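You operate a simulated robot arm through the tools that you are given. There is no shell and no other tool.

The job below is to be done with a simulated robot arm. You get a single attempt, and the scene is never put back.

Task
Put the green, blue and red rings in the matching nests and strip No 67 in the tray's pocket.
Fine: each ring in the nest of its own colour; the other rings and strips end where they began.

The check looks at the end state, three seconds after you hand in, the way a careful person would. Anything else that was tipped, shoved, dropped, spilled or broken makes it a failure.

Robot
A 5-joint arm with a two-finger parallel gripper, fixed in place. Base frame: the origin is on the floor under the middle of its stand, x ahead of it, y to its left, z up; the work surface is at about z = 910. Lengths are in mm, angles in rad, forces in N, time in s.
It reaches about 1134 mm from its shoulder. Its first joint turns from -2.601 to 2.601 rad. Payload 1.57 kg.
The TCP is the grasp point between the finger pads, 30 mm short of the fingertips. In the tool frame z runs along the fingers and y along their closing line. Largest opening 110 mm; finger width 24, thickness 12; the body of the gripper, 48 by 112 mm, starts 78 mm behind the TCP.
Orientation is that of the tool frame in the base frame, as a unit quaternion [w, x, y, z]. With the fingers straight down and closing along the base's y, the tool's x points along the base's -x, its y along +y and its z along -z.

Tools
- The arm moves only by the tool move_arm. Its argument "moves" is a list of rows, each an object (a shift or turn left out is 0, a gripper value left out holds the last) with "offset": the shift along the tool's x, y, z in mm, a list of three; "turn": the turn, a rotation vector about the tool's x, y, z in rad, a list of three; "jaw": the opening, from 0 (shut) to 1 (fully open). In form: [{"offset": [dx, dy, dz], "turn": [wx, wy, wz], "jaw": jaw}, ...]. A call has 1 to 20 rows; each row is the pose to reach, as a shift and turn from the pose commanded when the call began, along the tool's axes at that moment. Each row takes 0.2 s and may step no farther than 50 mm and 0.15 rad from the row before; otherwise, or with a gripper value out of range, the whole call is refused. Where a pose cannot be reached the arm comes as near as it can. A force on the tool above 40 N (or 10 N above the force at the start of the call, whichever is more), or a blocked arm, ends the call early, and 0.2 s more pass. Each finger travels about 153 mm/s and halts on what it meets, pressing with about 23 N; the grip force reading is that of the motor and also rises with nothing between the fingers. The clock runs only during rows and for 0.2 s after the last one: add rows that repeat a pose to give the fingers time. The reply holds the time, the measured pose of the TCP, the force on the tool along the base axes, the opening and the grip force, in the units named above and with some noise, with the torque about the TCP (base axes, N m) and any sound that the robot's microphone picked up, and new pictures: "show" is both (left out), scene, wrist or none.
- Cameras (640 x 400 px; columns grow to the right, rows downward): "scene" is fixed at [398.9, -499.3, 1654]; the picture's right is [0.98, -0.20, 0.00], its down [-0.10, -0.50, -0.86] and it looks along [0.17, 0.84, -0.51] (base axes); focal length 334 px, centre (320, 200). "wrist" rides on the gripper at [70, 16, -141] in the tool frame; the picture's right is [-0.23, 0.97, 0.00], its down [-0.86, -0.20, -0.48] and it looks along [-0.47, -0.11, 0.88] (tool axes); focal length 222 px, centre (320, 200). There is no depth. A picture from a camera that has moved, and an enlarged one, comes with that camera's place and axes in the base frame and with its lens.
- raise_lower(by): slides the trunk up (or, below 0, down) by that many mm; the arm rides with it, the base frame stays. It gives what a move gives, with no picture.
- inspect(camera, box): a new picture of the part [left, top, right, bottom] of that camera's present view, enlarged. The clock stands still meanwhile.
- sign_off(): hands the job in; it is judged then, once.

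Places have to be worked out from the pictures, the camera data and where the tool is seen. Open the gripper and draw the arm clear of the work before you hand the job in, unless the task says otherwise.

The tools are called after "Emit:" as name(argument=value, ...) on one line, values as JSON. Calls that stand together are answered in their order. move_arm: Moves the arm, as the interface text tells. Its arguments: {"type":"object","properties":{"moves":{"type":"array","items":{"type":"object","properties":{"offset":{"type":"array","items":{"type":"number"}},"turn":{"type":"array","items":{"type":"number"}},"jaw":{"type":"number"}}}},"show":{"type":"string","enum":["both","scene","wrist","none"]}},"required":["moves"]} The other tools are called the same way: raise_lower (by) moves the trunk up or down; inspect (camera, box) takes an enlarged picture of a part of a camera's view; sign_off () hands the job in.

At the start:

```text
time_s: 0.0
ee_pos: [409.0, 479.5, 1154.6]
ee_rot: [0.0, 0.001, 1.0, 0.0]
contact_force: [0.4, -0.3, 0.4]
wrist_torque: [0.02, 0.01, 0.01]
finger_gap: 110.2
finger_force: 0.0
trunk travel left (down, up): [-888.0, 82.0]
```

scene: 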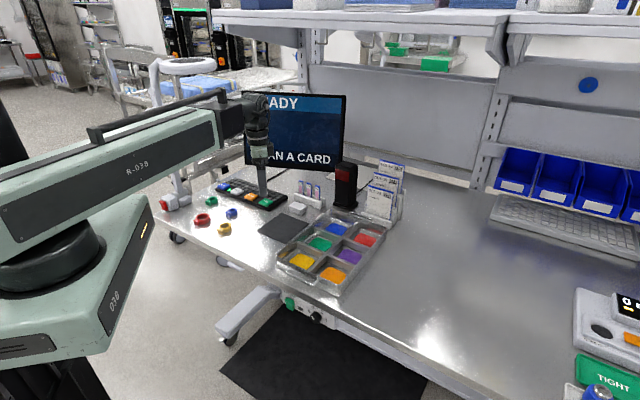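
wrist: 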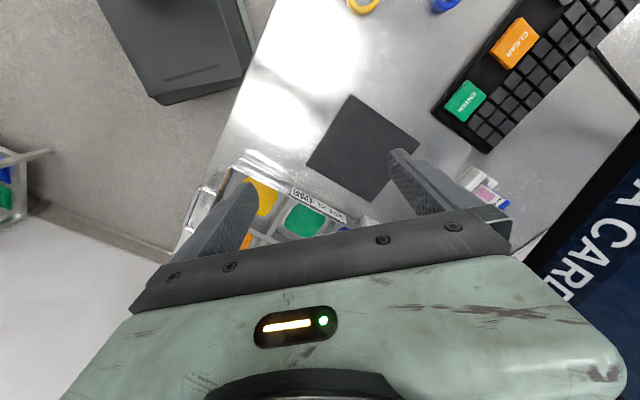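

I'll start by enlarging the work area in the scene view and the wrist view to find the rings, the strips and the tray.

Emit:
inspect(camera="scene", box=[150, 160, 310, 260])

Emit:
inspect(camera="scene", box=[250, 150, 410, 300])

Emit:
inspect(camera="wrist", box=[160, 80, 400, 260])

Emit:
inspect(camera="wrist", box=[320, 0, 640, 220])

```text
4.00 times, centred on (230, 210) of scene
camera zoom: at [398.9, -499.3, 1654.0], right [0.98, -0.2, 0.0], down [-0.1, -0.5, -0.86], along [0.17, 0.84, -0.51], focal length 1338 px, centre (680, 160)
```

zoom: 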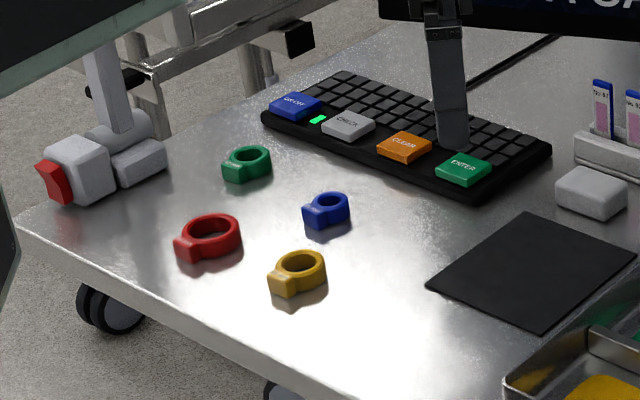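

```text
2.67 times, centred on (330, 225) of scene
camera zoom: at [398.9, -499.3, 1654.0], right [0.98, -0.2, 0.0], down [-0.1, -0.5, -0.86], along [0.17, 0.84, -0.51], focal length 892 px, centre (293, 133)
```

zoom: 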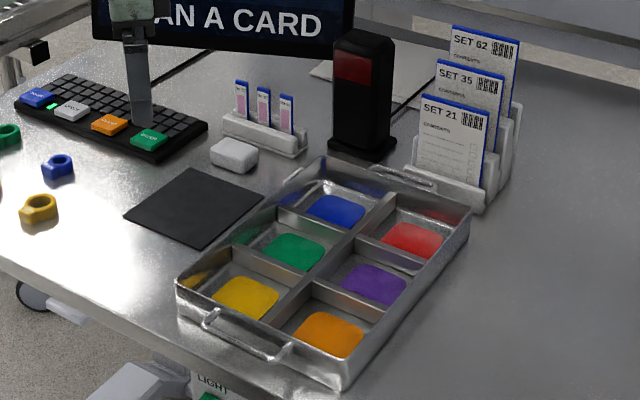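

```text
2.22 times, centred on (280, 170) of wrist
camera zoom: at [337.2, 495.8, 1296.2], right [0.23, 0.97, 0.0], down [0.86, -0.2, 0.48], along [0.47, -0.11, -0.88], focal length 494 px, centre (409, 267)
```

zoom: 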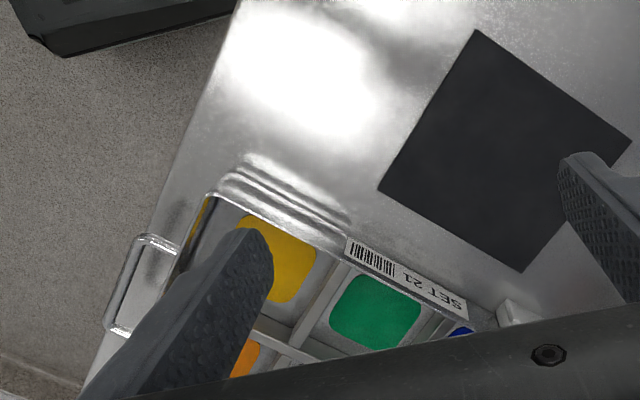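

```text
1.82 times, centred on (480, 110) of wrist
camera zoom: at [337.2, 495.8, 1296.2], right [0.23, 0.97, 0.0], down [0.86, -0.2, 0.48], along [0.47, -0.11, -0.88], focal length 404 px, centre (29, 364)
```

zoom: 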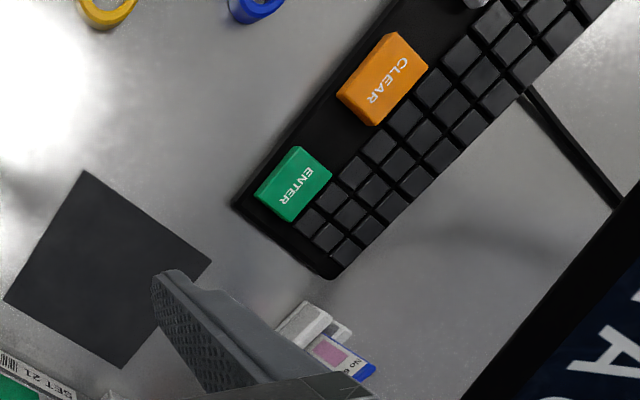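

The tray has six coloured nests and the strips stand in a small rack. I'll enlarge further to read the strip numbers and find the tray's pocket.

Emit:
inspect(camera="scene", box=[285, 170, 335, 220])

Emit:
inspect(camera="scene", box=[310, 200, 390, 250])

Emit:
inspect(camera="scene", box=[270, 235, 370, 300])

Emit:
inspect(camera="scene", box=[360, 155, 410, 230])

Emit:
inspect(camera="scene", box=[560, 280, 640, 400])

```text
8.00 times, centred on (310, 195) of scene
camera zoom: at [398.9, -499.3, 1654.0], right [0.98, -0.2, 0.0], down [-0.1, -0.5, -0.86], along [0.17, 0.84, -0.51], focal length 2676 px, centre (400, 240)
```

zoom: 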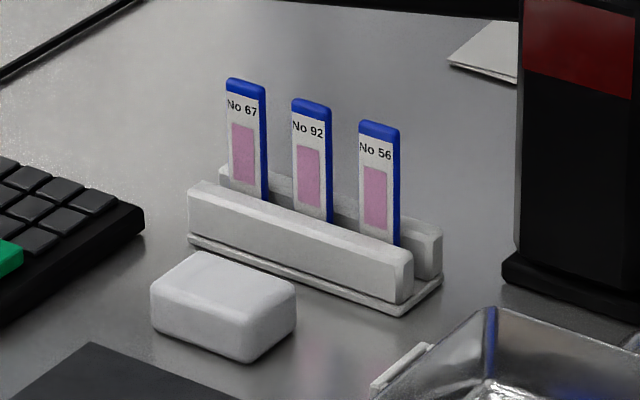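

```text
8.00 times, centred on (350, 225) of scene
camera zoom: at [398.9, -499.3, 1654.0], right [0.98, -0.2, 0.0], down [-0.1, -0.5, -0.86], along [0.17, 0.84, -0.51], focal length 2676 px, centre (80, 0)
```

zoom: 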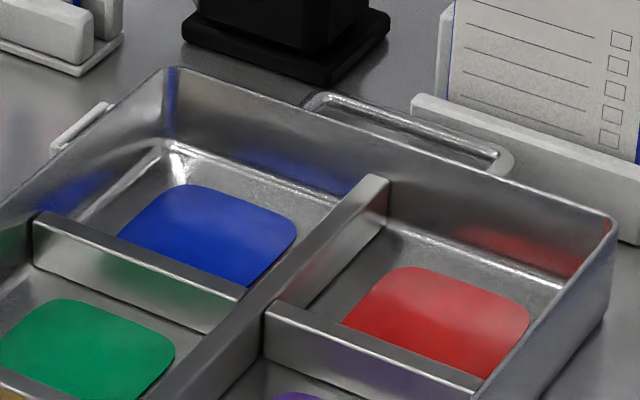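

```text
6.15 times, centred on (320, 268) of scene
camera zoom: at [398.9, -499.3, 1654.0], right [0.98, -0.2, 0.0], down [-0.1, -0.5, -0.86], along [0.17, 0.84, -0.51], focal length 2058 px, centre (320, -215)
```

zoom: 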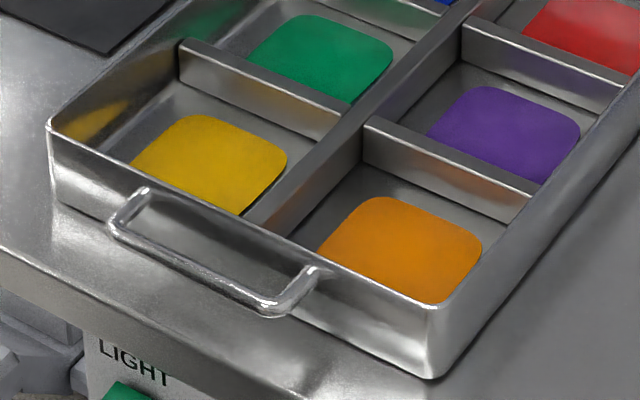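

```text
5.33 times, centred on (385, 192) of scene
camera zoom: at [398.9, -499.3, 1654.0], right [0.98, -0.2, 0.0], down [-0.1, -0.5, -0.86], along [0.17, 0.84, -0.51], focal length 1784 px, centre (-27, 240)
```

zoom: 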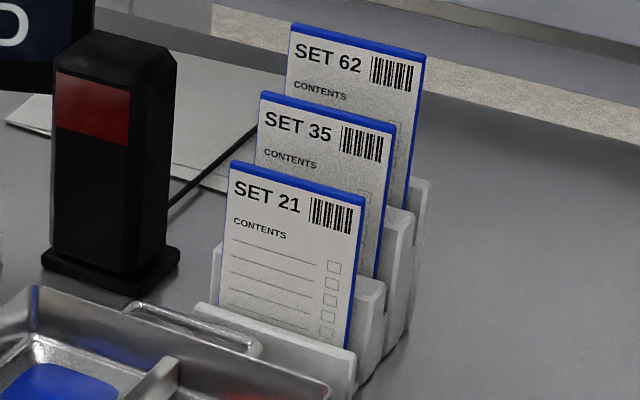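

```text
3.33 times, centred on (600, 340) of scene
camera zoom: at [398.9, -499.3, 1654.0], right [0.98, -0.2, 0.0], down [-0.1, -0.5, -0.86], along [0.17, 0.84, -0.51], focal length 1115 px, centre (-613, -267)
```

zoom: 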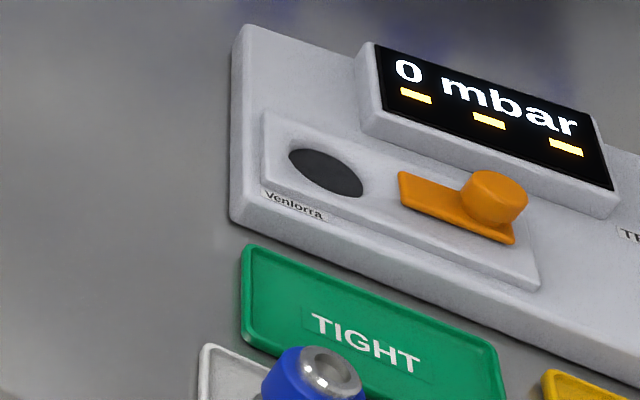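

No 67 is the leftmost strip in the rack at roughly (590, 690), and the tray is turned about 45° with its centre near (630, 390). I'll move the wrist camera over the tray at the same height to find the pocket.

Emit:
move_arm(moves=[{"offset": [-45, -10, 0]}, {"offset": [-90, -20, 0]}, {"offset": [-135, -30, 0]}, {"offset": [-180, -40, 0]}, {"offset": [-225, -50, 0]}, {"offset": [-260, -60, 0]}, {"offset": [-260, -60, 0]}], show="both")

```text
time_s: 1.6
ee_pos: [666.0, 419.2, 1153.9]
ee_rot: [0.0, 0.0, 1.0, -0.001]
contact_force: [0.2, 0.5, -0.1]
wrist_torque: [0.01, -0.01, -0.03]
finger_gap: 110.2
finger_force: 0.1
trunk travel left (down, up): [-888.0, 82.0]
camera wrist: at [596.3, 434.6, 1296.2], right [0.23, 0.97, 0.0], down [0.86, -0.2, 0.48], along [0.47, -0.11, -0.88], focal length 222 px, centre (320, 200)
```

scene: 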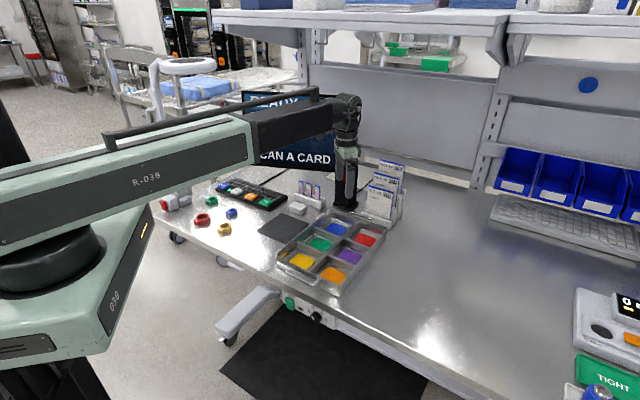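
wrist: 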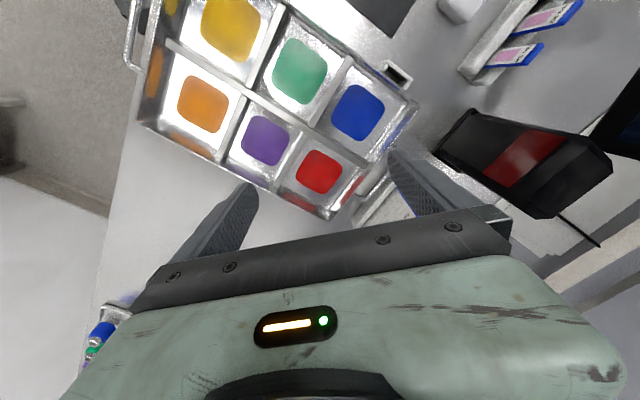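

The wrist view now shows the whole tray, plus a small open box on its outer left wall beside the blue nest. I'll enlarge both to confirm that box is the pocket.

Emit:
inspect(camera="wrist", box=[350, 30, 450, 110])

Emit:
inspect(camera="wrist", box=[120, 0, 420, 220])

Emit:
inspect(camera="wrist", box=[430, 0, 600, 110])

```text
5.00 times, centred on (400, 70) of wrist
camera zoom: at [596.3, 434.6, 1296.2], right [0.23, 0.97, 0.0], down [0.86, -0.2, 0.48], along [0.47, -0.11, -0.88], focal length 1111 px, centre (-80, 850)
```

zoom: 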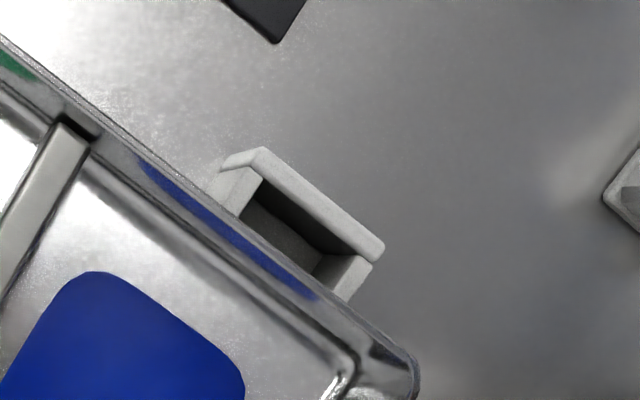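

```text
1.82 times, centred on (270, 110) of wrist
camera zoom: at [596.3, 434.6, 1296.2], right [0.23, 0.97, 0.0], down [0.86, -0.2, 0.48], along [0.47, -0.11, -0.88], focal length 404 px, centre (411, 364)
```

zoom: 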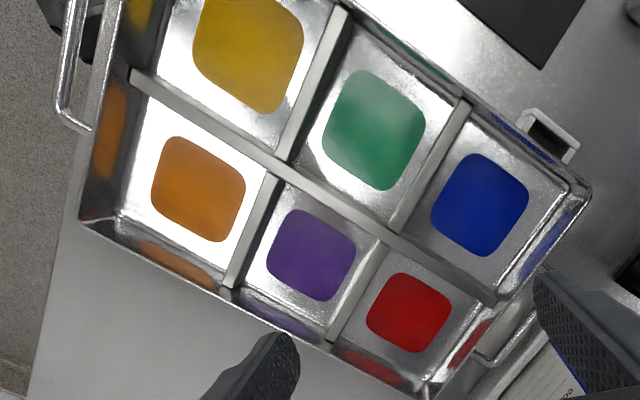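

```text
3.64 times, centred on (515, 55) of wrist
camera zoom: at [596.3, 434.6, 1296.2], right [0.23, 0.97, 0.0], down [0.86, -0.2, 0.48], along [0.47, -0.11, -0.88], focal length 808 px, centre (-389, 727)
```

zoom: 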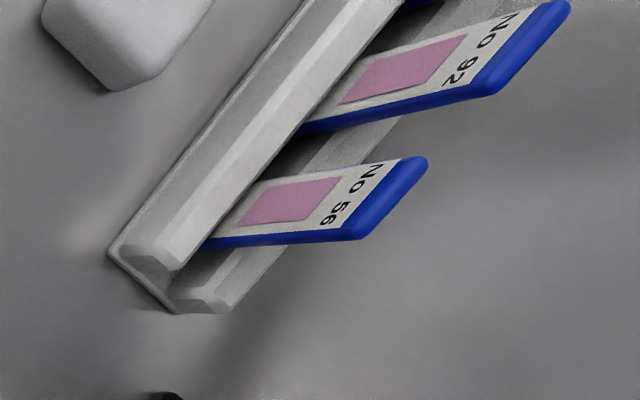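

The white sleeve on the tray's left wall by the blue nest is the pocket. From this view I put the nests at about green (579, 407), blue (656, 484) and red (742, 399). Next I'll take the wrist camera over the rings.

Emit:
move_arm(moves=[{"offset": [40.6, 17.1, 0]}, {"offset": [81.2, 34.2, 0]}, {"offset": [121.8, 51.3, 0]}, {"offset": [162.4, 68.4, 0]}, {"offset": [203, 85.5, 0]}, {"offset": [243.6, 102.6, 0]}, {"offset": [284.2, 119.7, 0]}, {"offset": [324.8, 136.8, 0]}, {"offset": [365.4, 153.9, 0]}, {"offset": [406, 171, 0]}, {"offset": [406, 171, 0]}], show="both")

```text
time_s: 4.0
ee_pos: [260.9, 592.4, 1155.7]
ee_rot: [0.0, -0.001, 1.0, 0.0]
contact_force: [-0.2, -0.4, -0.9]
wrist_torque: [-0.02, 0.03, 0.02]
finger_gap: 109.9
finger_force: 0.0
trunk travel left (down, up): [-888.0, 82.0]
camera wrist: at [190.4, 608.2, 1296.2], right [0.23, 0.97, 0.0], down [0.85, -0.2, 0.48], along [0.47, -0.11, -0.88], focal length 222 px, centre (320, 200)
```

scene: 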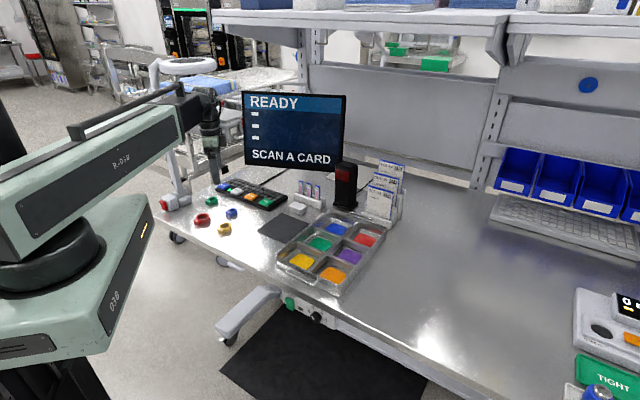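
wrist: 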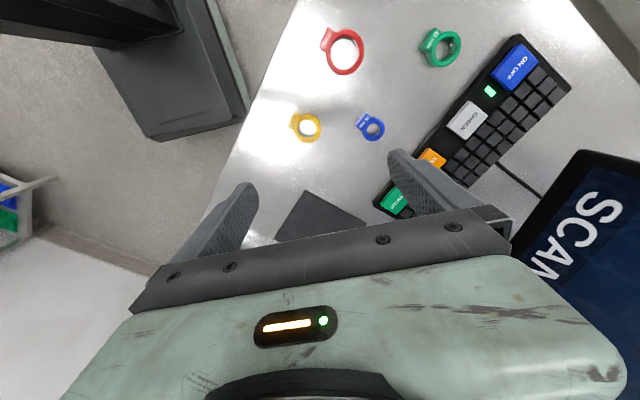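

All four rings are in view. I'll enlarge each one to work out its centre, size and tab direction.

Emit:
inspect(camera="wrist", box=[300, 10, 390, 90])

Emit:
inspect(camera="wrist", box=[400, 10, 480, 80])

Emit:
inspect(camera="wrist", box=[280, 90, 400, 160])

Emit:
inspect(camera="wrist", box=[220, 0, 580, 225])

```text
5.00 times, centred on (345, 50) of wrist
camera zoom: at [190.4, 608.2, 1296.2], right [0.23, 0.97, 0.0], down [0.85, -0.2, 0.48], along [0.47, -0.11, -0.88], focal length 1111 px, centre (195, 950)
```

zoom: 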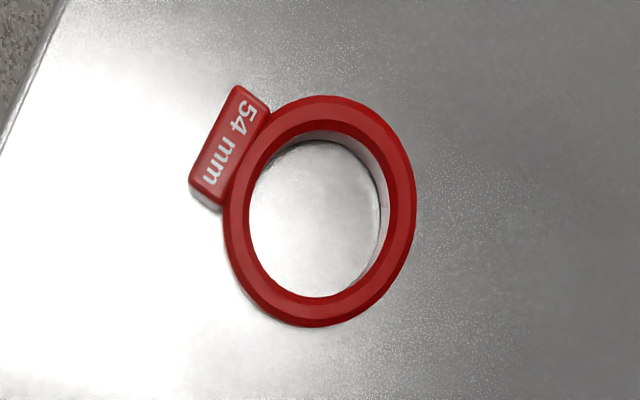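

```text
5.71 times, centred on (440, 45) of wrist
camera zoom: at [190.4, 608.2, 1296.2], right [0.23, 0.97, 0.0], down [0.85, -0.2, 0.48], along [0.47, -0.11, -0.88], focal length 1269 px, centre (-366, 1086)
```

zoom: 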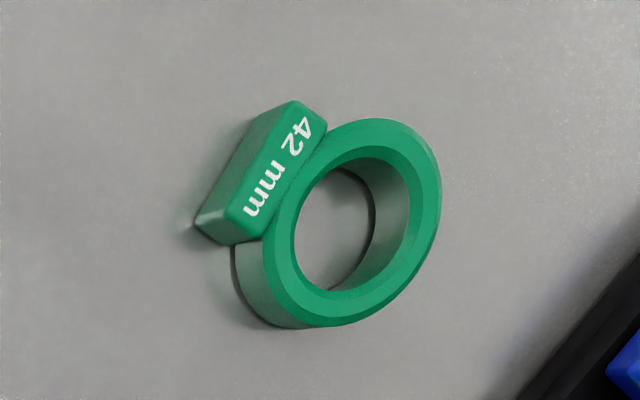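

```text
5.33 times, centred on (340, 125) of wrist
camera zoom: at [190.4, 608.2, 1296.2], right [0.23, 0.97, 0.0], down [0.85, -0.2, 0.48], along [0.47, -0.11, -0.88], focal length 1185 px, centre (213, 600)
```

zoom: 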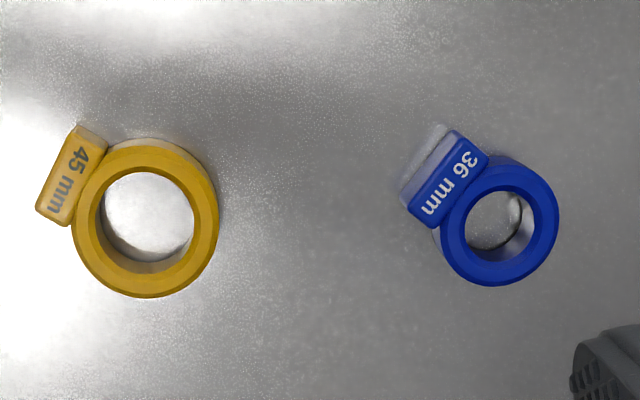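

```text
1.78 times, centred on (400, 112) of wrist
camera zoom: at [190.4, 608.2, 1296.2], right [0.23, 0.97, 0.0], down [0.85, -0.2, 0.48], along [0.47, -0.11, -0.88], focal length 395 px, centre (178, 356)
```

zoom: 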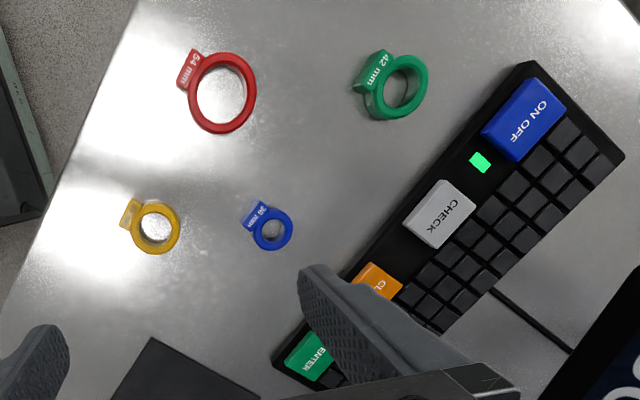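

Each ring is about 16 mm tall, its printed size matches its outer diameter, and its tab points roughly towards (-0.7, -0.7). I estimate centres at red (166, 650), green (193, 786) and blue (280, 677), so I'll turn the gripper 45° to close across the tabs and hover over blue.

Emit:
move_arm(moves=[{"offset": [-3.2, 14, 16], "turn": [0, 0, -0.131], "jaw": 0.8}, {"offset": [-6.5, 28, 32], "turn": [0, 0, -0.262], "jaw": 0.7}, {"offset": [-9.7, 42, 48], "turn": [0, 0, -0.393], "jaw": 0.7}, {"offset": [-13, 56, 64], "turn": [0, 0, -0.524], "jaw": 0.7}, {"offset": [-16.2, 70, 80], "turn": [0, 0, -0.655], "jaw": 0.7}, {"offset": [-19.4, 84.5, 96], "turn": [0, 0, -0.785], "jaw": 0.7}, {"offset": [-19.4, 84.5, 96], "turn": [0, 0, -0.785], "jaw": 0.7}], show="both")

```text
time_s: 5.6
ee_pos: [282.0, 677.7, 1155.6]
ee_rot: [0.0, -0.383, 0.924, 0.0]
contact_force: [-0.5, 0.2, 0.3]
wrist_torque: [-0.01, -0.02, -0.01]
finger_gap: 76.9
finger_force: 0.1
out of reach, approached as far as the arm can: row 1, 2, 3, 4, 5, 6, 7
trunk travel left (down, up): [-888.0, 82.0]
camera wrist: at [220.7, 640.2, 1296.2], right [-0.53, 0.85, 0.0], down [0.75, 0.46, 0.48], along [0.41, 0.25, -0.88], focal length 222 px, centre (320, 200)
```

scene: 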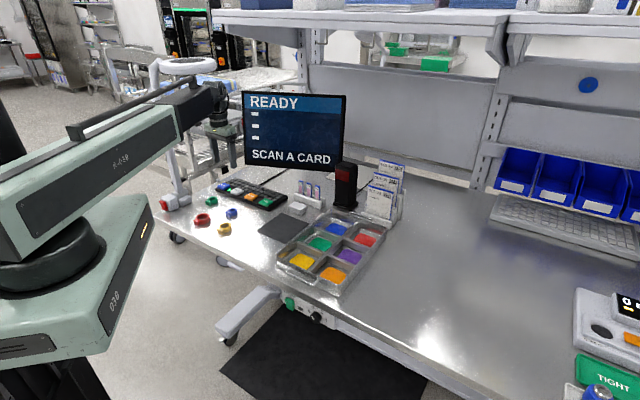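
wrist: 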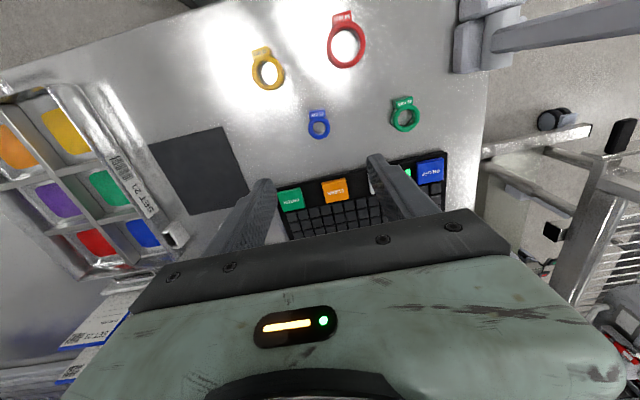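

The arm turned and moved in x and y but stayed at z 1155, so vertical motion has to come from the trunk. Before lowering, I'll enlarge the rings and the strip rack from this new viewpoint to cross-check their positions.

Emit:
inspect(camera="wrist", box=[290, 90, 430, 150])

Emit:
inspect(camera="wrist", box=[300, 0, 400, 80])

Emit:
inspect(camera="wrist", box=[0, 80, 260, 290])

```text
4.57 times, centred on (360, 120) of wrist
camera zoom: at [220.7, 640.2, 1296.2], right [-0.53, 0.85, 0.0], down [0.75, 0.46, 0.48], along [0.41, 0.25, -0.88], focal length 1015 px, centre (137, 566)
```

zoom: 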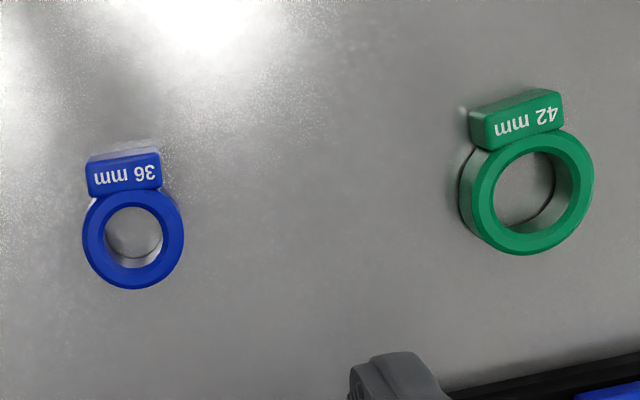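

```text
5.00 times, centred on (350, 40) of wrist
camera zoom: at [220.7, 640.2, 1296.2], right [-0.53, 0.85, 0.0], down [0.75, 0.46, 0.48], along [0.41, 0.25, -0.88], focal length 1111 px, centre (170, 1000)
```

zoom: 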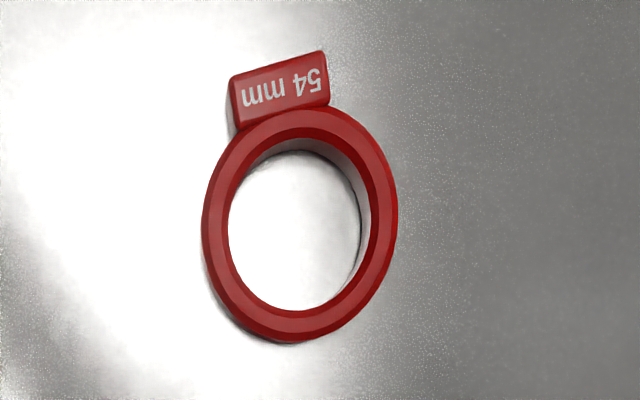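

```text
1.90 times, centred on (130, 185) of wrist
camera zoom: at [220.7, 640.2, 1296.2], right [-0.53, 0.85, 0.0], down [0.75, 0.46, 0.48], along [0.41, 0.25, -0.88], focal length 423 px, centre (682, 229)
```

zoom: 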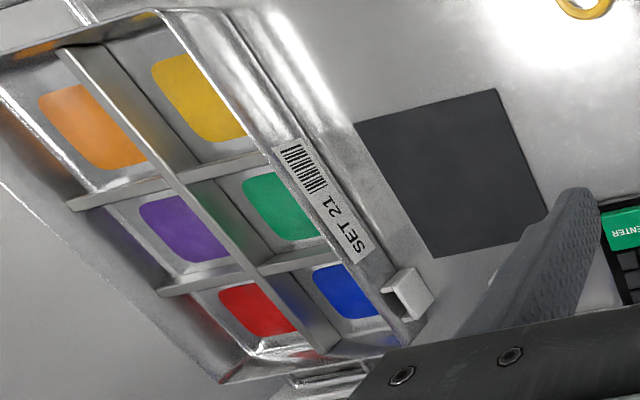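

The ring positions from both views agree within 1 mm: blue (280.6, 676.5), green (194, 786) and red (166.5, 649), with tops at z≈926. I'll correct the hover over blue by 2 mm, then lower the trunk partway.

Emit:
move_arm(moves=[{"offset": [1.8, -0.4, 0], "jaw": 0.65}, {"offset": [1.8, -0.4, 0], "jaw": 0.65}], show="none")

Emit:
raise_lower(by=-120)

```text
time_s: 6.2
ee_pos: [281.4, 676.1, 1155.9]
ee_rot: [0.0, -0.383, 0.924, 0.0]
contact_force: [0.2, -0.2, 1.6]
wrist_torque: [0.0, 0.02, -0.01]
finger_gap: 71.6
finger_force: 0.0
trunk travel left (down, up): [-888.0, 82.0]
```

```text
time_s: 7.7
ee_pos: [282.8, 675.1, 1035.1]
ee_rot: [-0.001, -0.382, 0.924, 0.0]
contact_force: [0.1, -0.1, -0.2]
wrist_torque: [0.02, -0.02, 0.0]
finger_gap: 71.3
finger_force: 0.1
trunk travel left (down, up): [-768.0, 202.0]
```

The trunk lowering works cleanly and the TCP is at z≈1035. I'll take a picture to check the alignment before going further.

Emit:
move_arm(moves=[{"offset": [0, 0, 0]}], show="both")

```text
time_s: 8.1
ee_pos: [282.1, 675.4, 1034.9]
ee_rot: [0.0, -0.383, 0.924, 0.0]
contact_force: [0.1, -0.1, 0.4]
wrist_torque: [0.02, -0.01, -0.01]
finger_gap: 71.6
finger_force: 0.0
trunk travel left (down, up): [-768.0, 202.0]
camera wrist: at [220.3, 637.6, 1176.2], right [-0.53, 0.85, 0.0], down [0.75, 0.46, 0.48], along [0.41, 0.25, -0.88], focal length 222 px, centre (320, 200)
```

scene: 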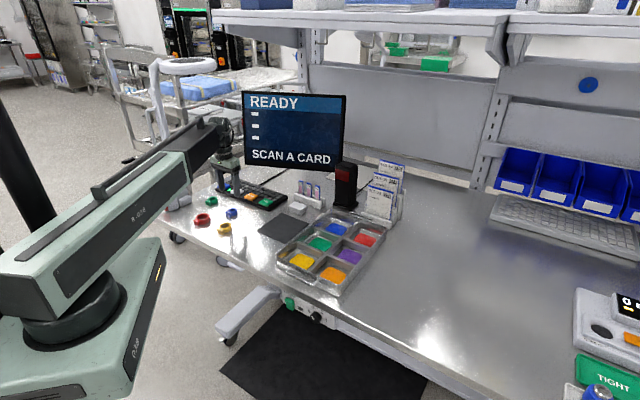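
wrist: 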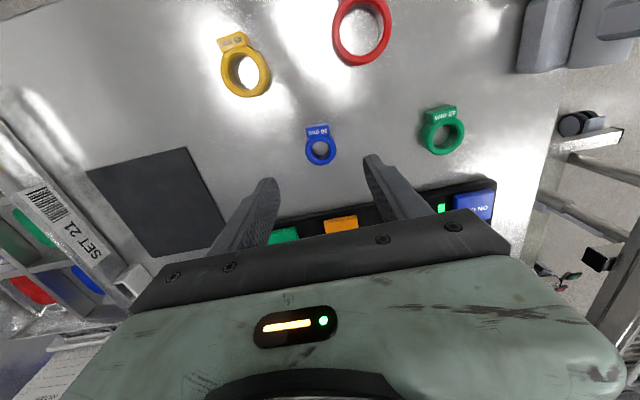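

The hover is within about 1 mm of blue's centre and the fingers straddle it with about 17 mm clearance on each side. I'll lower to z≈944 and close.

Emit:
raise_lower(by=-91)

Emit:
move_arm(moves=[{"offset": [0, 0, 0], "jaw": 0.5}, {"offset": [0, 0, 0], "jaw": 0.3}, {"offset": [0, 0, 0], "jaw": 0.2}, {"offset": [0, 0, 0], "jaw": 0.2}], show="both")

```text
time_s: 9.4
ee_pos: [282.4, 675.1, 944.0]
ee_rot: [0.0, -0.383, 0.924, 0.0]
contact_force: [-0.5, -0.5, 0.3]
wrist_torque: [-0.05, 0.01, -0.02]
finger_gap: 71.7
finger_force: 0.1
trunk travel left (down, up): [-677.0, 293.0]
```

```text
time_s: 10.4
ee_pos: [282.5, 677.3, 943.2]
ee_rot: [0.0, -0.383, 0.924, 0.0]
contact_force: [0.2, 0.3, 0.1]
wrist_torque: [-0.02, 0.04, -0.01]
finger_gap: 34.0
finger_force: 23.3
trunk travel left (down, up): [-677.0, 293.0]
camera wrist: at [220.3, 637.6, 1085.2], right [-0.53, 0.85, 0.0], down [0.75, 0.46, 0.48], along [0.41, 0.25, -0.88], focal length 222 px, centre (320, 200)
```

scene: 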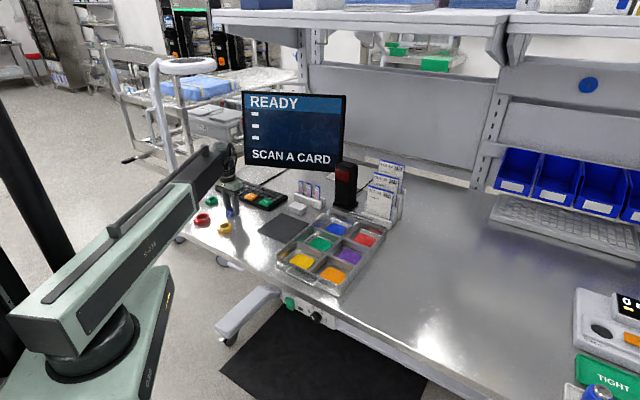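
wrist: 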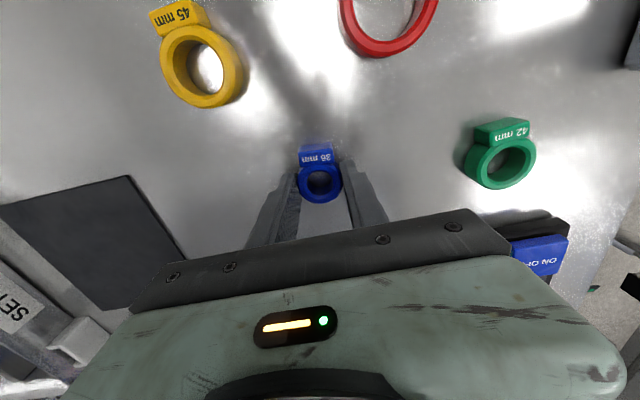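

The gap stopped at 34 mm with 23 N, so blue is held. I'll lift it 130 mm and check that it comes along.

Emit:
raise_lower(by=130)

Emit:
move_arm(moves=[{"offset": [0, 0, 0], "jaw": 0.2}], show="wrist")

```text
time_s: 11.9
ee_pos: [282.4, 676.3, 1074.3]
ee_rot: [-0.001, -0.383, 0.924, 0.001]
contact_force: [-0.4, 0.7, 0.5]
wrist_torque: [0.03, 0.0, -0.01]
finger_gap: 34.2
finger_force: 23.5
trunk travel left (down, up): [-807.0, 163.0]
```

```text
time_s: 12.3
ee_pos: [282.7, 675.7, 1073.4]
ee_rot: [0.0, -0.383, 0.924, 0.0]
contact_force: [-0.1, 0.7, -1.2]
wrist_torque: [0.0, 0.02, -0.02]
finger_gap: 34.4
finger_force: 23.2
trunk travel left (down, up): [-807.0, 163.0]
camera wrist: at [220.3, 637.6, 1215.1], right [-0.53, 0.85, 0.0], down [0.75, 0.46, 0.48], along [0.41, 0.25, -0.88], focal length 222 px, centre (320, 200)
```

wrist: 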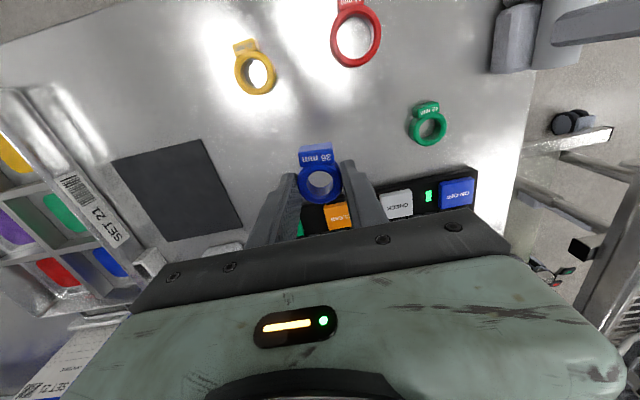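

Blue hangs properly in the gripper. I'll carry it at z≈1073 to above the blue nest at (656, 484).

Emit:
move_arm(moves=[{"offset": [-13, -40.1, 0]}, {"offset": [-25.9, -80.2, 0]}, {"offset": [-38.9, -120.3, 0]}, {"offset": [-51.8, -160.4, 0]}, {"offset": [-64.8, -200.5, 0]}, {"offset": [-77.7, -240.6, 0]}, {"offset": [-90.7, -280.7, 0]}, {"offset": [-103.6, -320.8, 0]}, {"offset": [-116.6, -360.9, 0]}, {"offset": [-129.5, -401.1, 0]}, {"offset": [-129.5, -401.1, 0]}], show="both")

```text
time_s: 14.7
ee_pos: [659.2, 486.2, 1074.3]
ee_rot: [0.0, -0.382, 0.924, -0.001]
contact_force: [0.2, -0.7, 0.2]
wrist_torque: [-0.03, -0.01, 0.02]
finger_gap: 34.3
finger_force: 22.4
trunk travel left (down, up): [-807.0, 163.0]
camera wrist: at [596.9, 446.8, 1215.2], right [-0.53, 0.85, 0.0], down [0.75, 0.46, 0.48], along [0.41, 0.25, -0.88], focal length 222 px, centre (320, 200)
```

scene: 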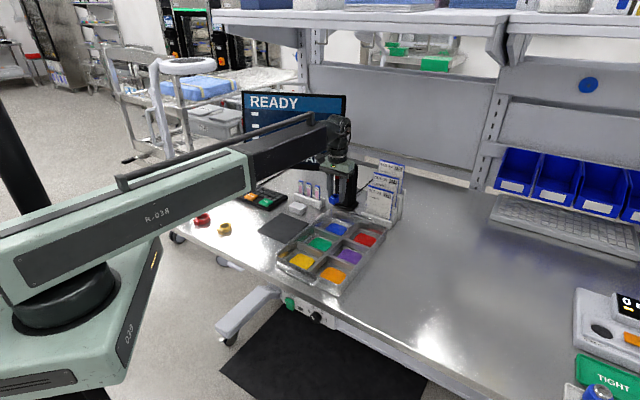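
wrist: 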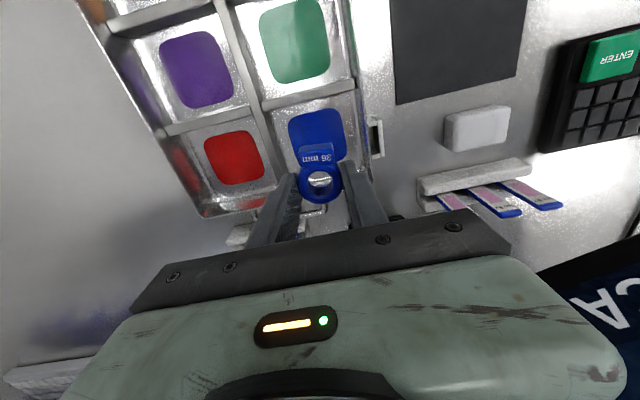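

The gripper is above the blue compartment. I'll enlarge this view to refine the nest positions, the tray walls and the pocket.

Emit:
inspect(camera="wrist", box=[260, 90, 390, 215])

Emit:
inspect(camera="wrist", box=[340, 100, 420, 170])

Emit:
inspect(camera="wrist", box=[100, 0, 380, 220])

Emit:
inspect(camera="wrist", box=[400, 140, 570, 230])

```text
3.20 times, centred on (325, 152) of wrist
camera zoom: at [596.9, 446.8, 1215.2], right [-0.53, 0.85, 0.0], down [0.75, 0.46, 0.48], along [0.41, 0.25, -0.88], focal length 711 px, centre (304, 352)
```

zoom: 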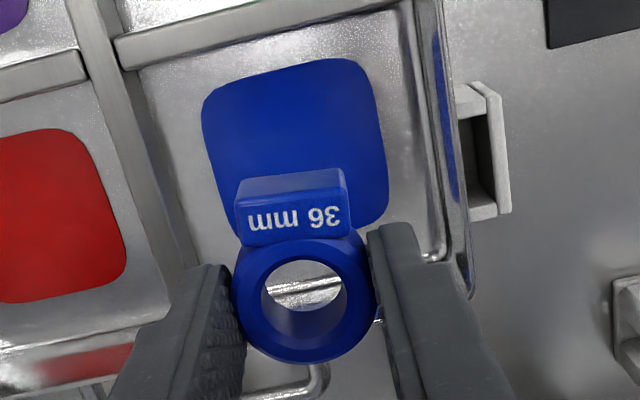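

```text
5.71 times, centred on (380, 135) of wrist
camera zoom: at [596.9, 446.8, 1215.2], right [-0.53, 0.85, 0.0], down [0.75, 0.46, 0.48], along [0.41, 0.25, -0.88], focal length 1269 px, centre (-23, 571)
```

zoom: 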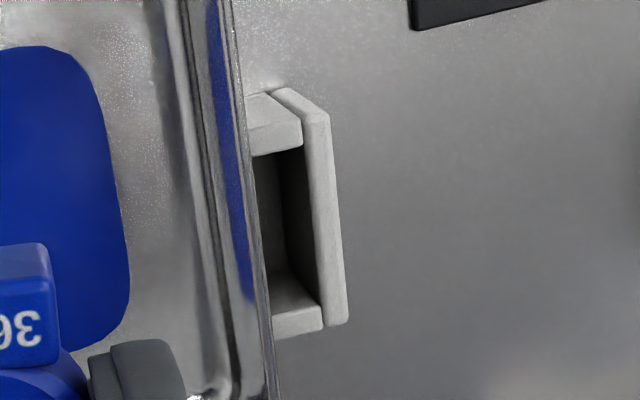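

```text
1.82 times, centred on (240, 110) of wrist
camera zoom: at [596.9, 446.8, 1215.2], right [-0.53, 0.85, 0.0], down [0.75, 0.46, 0.48], along [0.41, 0.25, -0.88], focal length 404 px, centre (466, 364)
```

zoom: 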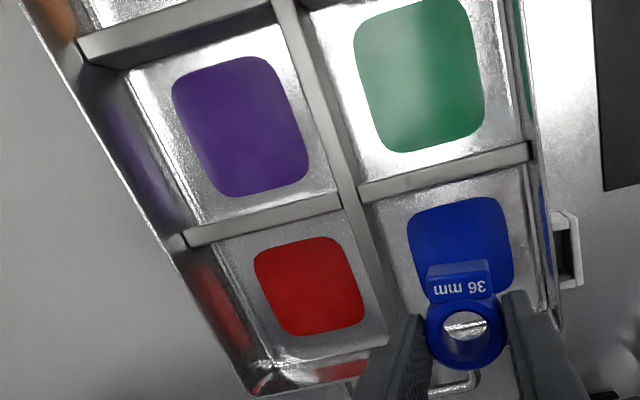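

```text
3.76 times, centred on (485, 185) of wrist
camera zoom: at [596.9, 446.8, 1215.2], right [-0.53, 0.85, 0.0], down [0.75, 0.46, 0.48], along [0.41, 0.25, -0.88], focal length 836 px, centre (-301, 256)
```

zoom: 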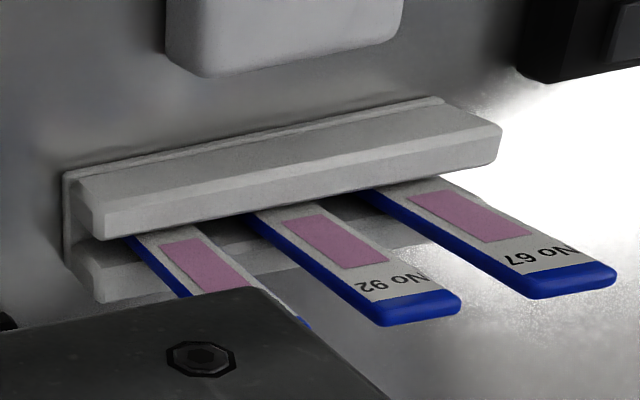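

The nest centre refines to about (657.5, 484), and the TCP is at (657.7, 485). The compartment leaves ample room for the fingers, so I'll lower until the ring is just above the floor.

Emit:
raise_lower(by=-110)

Emit:
raise_lower(by=-14)

Emit:
move_arm(moves=[{"offset": [0, 0, 0]}], show="both")

```text
time_s: 16.2
ee_pos: [659.6, 484.4, 964.4]
ee_rot: [0.0, -0.383, 0.924, 0.0]
contact_force: [0.7, 0.5, 0.6]
wrist_torque: [0.01, 0.02, -0.01]
finger_gap: 34.4
finger_force: 22.8
trunk travel left (down, up): [-697.0, 273.0]
```

```text
time_s: 16.8
ee_pos: [658.8, 485.2, 949.0]
ee_rot: [0.0, -0.382, 0.924, 0.0]
contact_force: [-0.1, -0.6, 0.7]
wrist_torque: [-0.01, -0.01, 0.01]
finger_gap: 34.3
finger_force: 23.1
trunk travel left (down, up): [-683.0, 287.0]
```

```text
time_s: 17.2
ee_pos: [657.8, 485.1, 949.9]
ee_rot: [0.0, -0.383, 0.924, 0.0]
contact_force: [0.2, 0.0, 0.8]
wrist_torque: [-0.03, -0.01, -0.01]
finger_gap: 34.3
finger_force: 22.1
trunk travel left (down, up): [-683.0, 287.0]
camera wrist: at [596.6, 447.1, 1091.1], right [-0.53, 0.85, 0.0], down [0.75, 0.46, 0.48], along [0.41, 0.25, -0.88], focal length 222 px, centre (320, 200)
```

scene: 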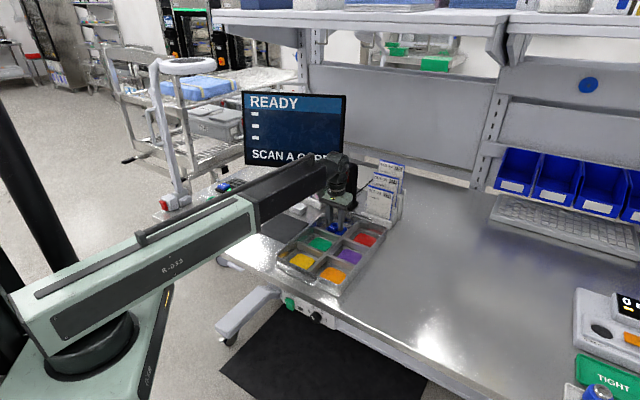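
wrist: 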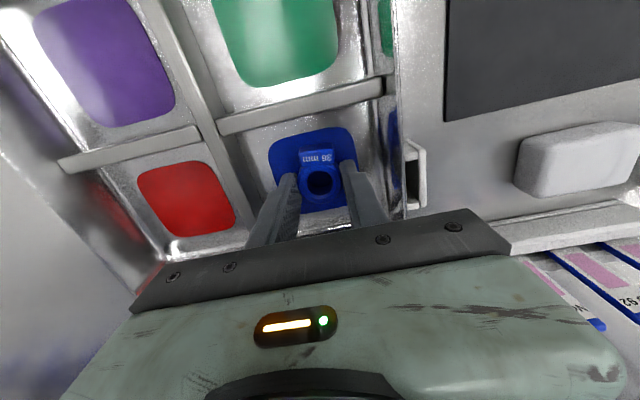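

Blue sits centred on its pad, with its bottom an estimated 2–4 mm above the floor. I'll lower 2 mm more and open just enough to release.

Emit:
raise_lower(by=-2)

Emit:
move_arm(moves=[{"offset": [0, 0, 0], "jaw": 0.36}, {"offset": [0, 0, 0], "jaw": 0.45}, {"offset": [0, 0, 0], "jaw": 0.5}, {"offset": [0, 0, 0], "jaw": 0.5}], show="wrist")

```text
time_s: 17.7
ee_pos: [657.3, 485.8, 947.6]
ee_rot: [0.001, -0.382, 0.924, 0.0]
contact_force: [-1.0, 0.3, 2.0]
wrist_torque: [0.07, 0.05, 0.05]
finger_gap: 34.3
finger_force: 23.0
trunk travel left (down, up): [-681.0, 289.0]
```

```text
time_s: 18.7
ee_pos: [658.4, 485.6, 947.9]
ee_rot: [0.0, -0.382, 0.924, -0.001]
contact_force: [0.1, 0.4, 0.7]
wrist_torque: [-0.01, -0.03, 0.04]
finger_gap: 55.1
finger_force: 0.0
trunk travel left (down, up): [-681.0, 289.0]
camera wrist: at [596.6, 447.1, 1089.2], right [-0.53, 0.85, 0.0], down [0.75, 0.46, 0.48], along [0.41, 0.25, -0.88], focal length 222 px, centre (320, 200)
```

wrist: 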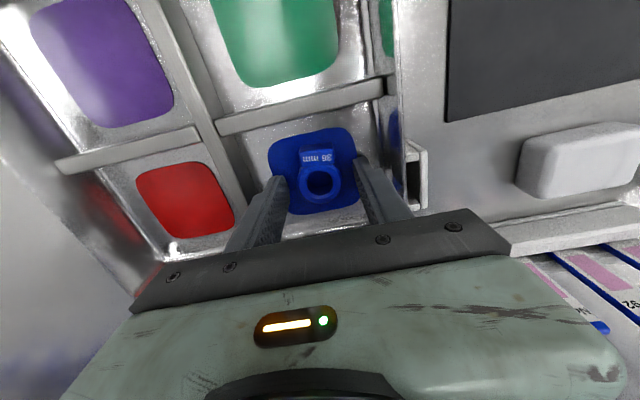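

Blue is released flat on its pad. I'll lift straight up and travel back over the red ring at (166.5, 649) with the jaws at about 88 mm.

Emit:
raise_lower(by=125)

Emit:
move_arm(moves=[{"offset": [19.3, 38.6, 0]}, {"offset": [38.6, 77.2, 0]}, {"offset": [57.9, 115.7, 0]}, {"offset": [77.1, 154.3, 0]}, {"offset": [96.4, 192.9, 0]}, {"offset": [115.7, 231.5, 0]}, {"offset": [135, 270, 0]}, {"offset": [154.3, 308.6, 0]}, {"offset": [173.6, 347.2, 0], "jaw": 0.6}, {"offset": [192.8, 385.8, 0], "jaw": 0.7}, {"offset": [212.1, 424.3, 0], "jaw": 0.8}, {"offset": [231.4, 462.9, 0], "jaw": 0.8}, {"offset": [231.4, 462.9, 0], "jaw": 0.8}], show="both")

```text
time_s: 20.2
ee_pos: [657.4, 485.9, 1072.8]
ee_rot: [0.0, -0.382, 0.924, 0.0]
contact_force: [-0.5, -0.6, 0.1]
wrist_torque: [0.03, -0.01, -0.01]
finger_gap: 54.9
finger_force: 0.0
trunk travel left (down, up): [-806.0, 164.0]
```

```text
time_s: 23.0
ee_pos: [166.0, 649.9, 1073.5]
ee_rot: [0.0, -0.383, 0.924, 0.0]
contact_force: [0.1, -0.1, 0.6]
wrist_torque: [0.0, -0.03, 0.01]
finger_gap: 88.3
finger_force: 0.0
trunk travel left (down, up): [-806.0, 164.0]
camera wrist: at [104.4, 611.2, 1214.2], right [-0.53, 0.85, 0.0], down [0.75, 0.46, 0.48], along [0.41, 0.25, -0.88], focal length 222 px, centre (320, 200)
```

scene: 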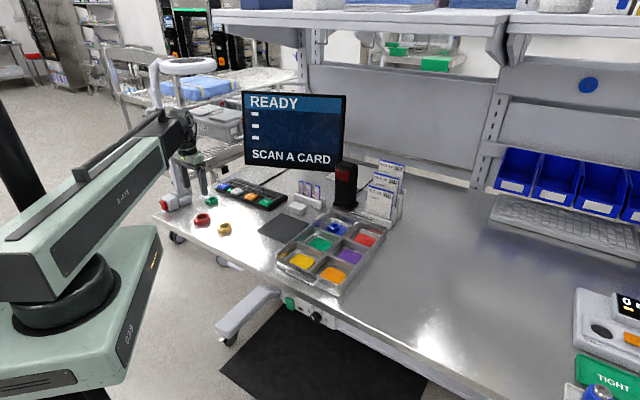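
wrist: 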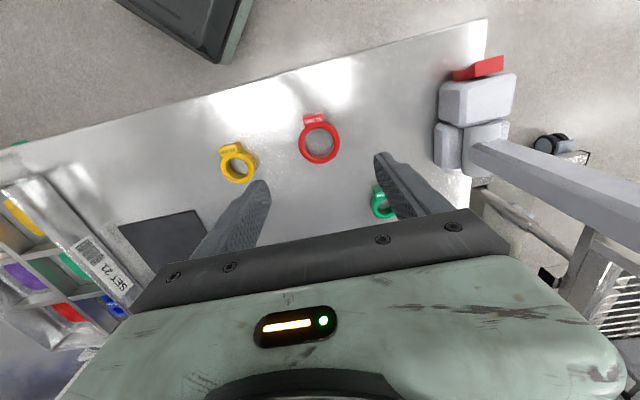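

The TCP is at (165.2, 649.4), within about 1 mm of red's centre, and the fingers will clear the yellow ring by nearly 40 mm. I'll lower to z≈944 and grip.

Emit:
raise_lower(by=-129)

Emit:
move_arm(moves=[{"offset": [0, 0, 0], "jaw": 0.65}, {"offset": [0, 0, 0], "jaw": 0.5}, {"offset": [0, 0, 0], "jaw": 0.38}, {"offset": [0, 0, 0], "jaw": 0.38}], show="wrist")

```text
time_s: 24.6
ee_pos: [167.6, 649.1, 944.5]
ee_rot: [0.001, -0.383, 0.924, 0.0]
contact_force: [0.0, -0.6, 0.3]
wrist_torque: [0.0, 0.01, 0.03]
finger_gap: 87.9
finger_force: 0.1
trunk travel left (down, up): [-677.0, 293.0]
```

```text
time_s: 25.6
ee_pos: [167.8, 649.6, 943.5]
ee_rot: [-0.001, -0.382, 0.924, -0.001]
contact_force: [-0.1, 0.8, 0.8]
wrist_torque: [0.01, 0.01, -0.01]
finger_gap: 52.3
finger_force: 23.3
trunk travel left (down, up): [-677.0, 293.0]
camera wrist: at [105.0, 611.0, 1085.2], right [-0.53, 0.85, 0.0], down [0.75, 0.46, 0.48], along [0.41, 0.25, -0.88], focal length 222 px, centre (320, 200)
```

wrist: 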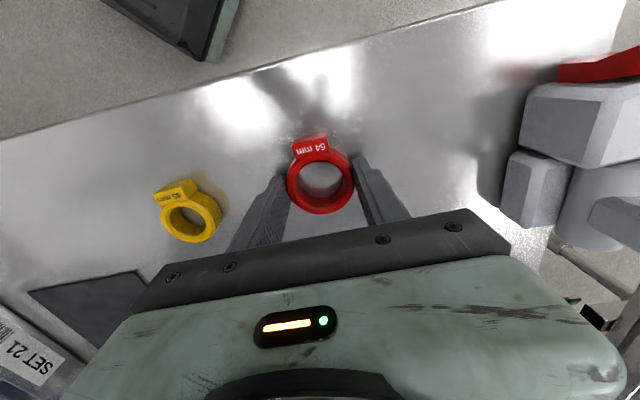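

Red is held at a 52 mm gap. I'll lift it 130 mm and carry it to above the red nest at (743, 399).

Emit:
raise_lower(by=130)

Emit:
move_arm(moves=[{"offset": [-16.5, -41.8, 0]}, {"offset": [-33, -83.6, 0]}, {"offset": [-49.5, -125.4, 0]}, {"offset": [-66.1, -167.2, 0]}, {"offset": [-82.6, -209, 0]}, {"offset": [-99.1, -250.8, 0]}, {"offset": [-115.6, -292.6, 0]}, {"offset": [-132.1, -334.3, 0]}, {"offset": [-148.6, -376.1, 0]}, {"offset": [-165.1, -417.9, 0]}, {"offset": [-181.7, -459.7, 0]}, {"offset": [-198.2, -501.5, 0]}, {"offset": [-214.7, -543.3, 0]}, {"offset": [-231.2, -585.1, 0]}, {"offset": [-231.2, -585.1, 0]}], show="both")

```text
time_s: 27.2
ee_pos: [167.5, 650.9, 1074.2]
ee_rot: [0.0, -0.382, 0.924, 0.0]
contact_force: [-0.9, -0.7, 0.1]
wrist_torque: [0.03, 0.02, -0.03]
finger_gap: 52.9
finger_force: 22.9
trunk travel left (down, up): [-807.0, 163.0]
```

```text
time_s: 30.4
ee_pos: [746.7, 399.2, 1074.2]
ee_rot: [0.0, -0.382, 0.924, 0.0]
contact_force: [-0.1, 1.5, 0.0]
wrist_torque: [-0.02, -0.03, 0.03]
finger_gap: 52.4
finger_force: 22.9
trunk travel left (down, up): [-807.0, 163.0]
camera wrist: at [683.7, 361.5, 1215.1], right [-0.53, 0.85, 0.0], down [0.75, 0.46, 0.48], along [0.41, 0.25, -0.88], focal length 222 px, centre (320, 200)
```

scene: 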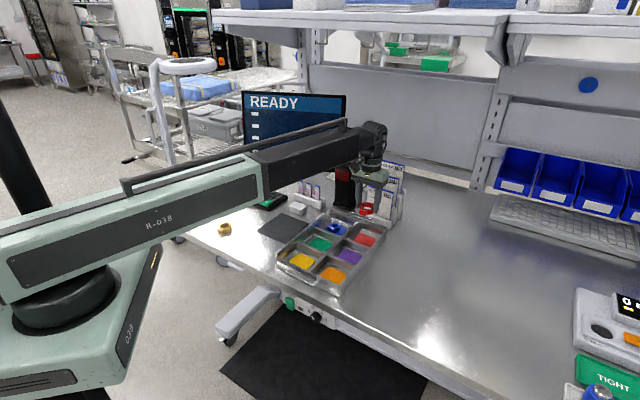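
wrist: 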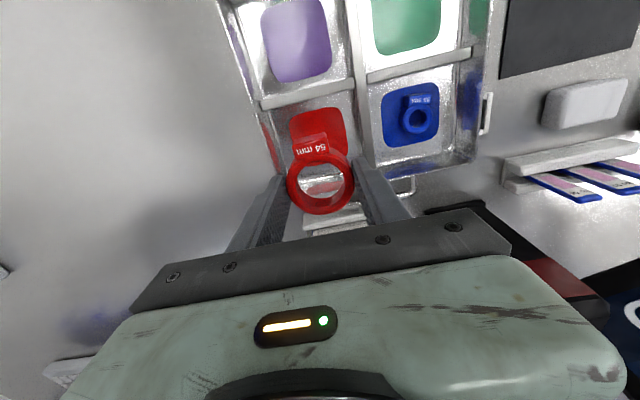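

The TCP is at (744.5, 399.7). I'll enlarge the view of the red nest and cross-check its centre before lowering.

Emit:
inspect(camera="wrist", box=[240, 70, 370, 220])

Emit:
inspect(camera="wrist", box=[360, 60, 500, 200])

```text
2.67 times, centred on (305, 145) of wrist
camera zoom: at [683.7, 361.5, 1215.1], right [-0.53, 0.85, 0.0], down [0.75, 0.46, 0.48], along [0.41, 0.25, -0.88], focal length 592 px, centre (360, 347)
```

zoom: 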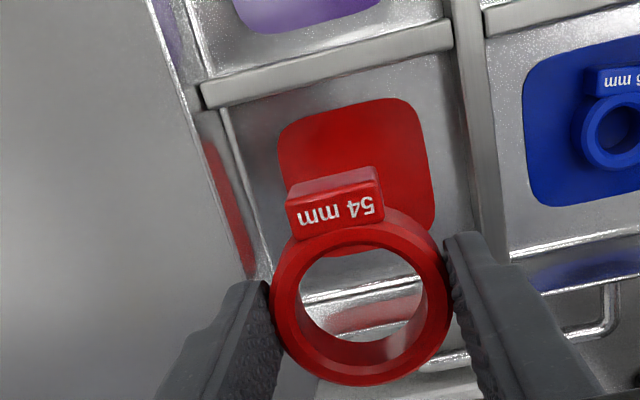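

```text
2.86 times, centred on (430, 130) of wrist
camera zoom: at [683.7, 361.5, 1215.1], right [-0.53, 0.85, 0.0], down [0.75, 0.46, 0.48], along [0.41, 0.25, -0.88], focal length 635 px, centre (6, 400)
```

zoom: 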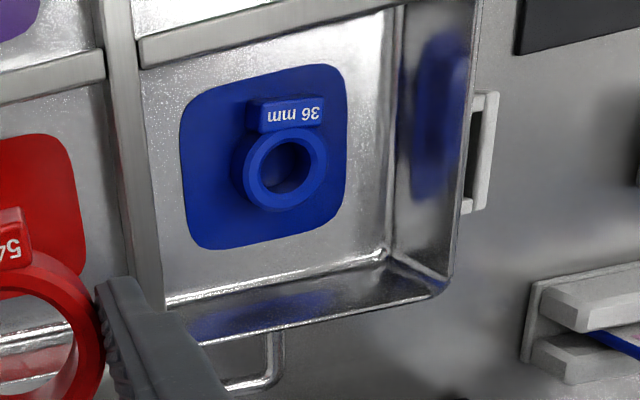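

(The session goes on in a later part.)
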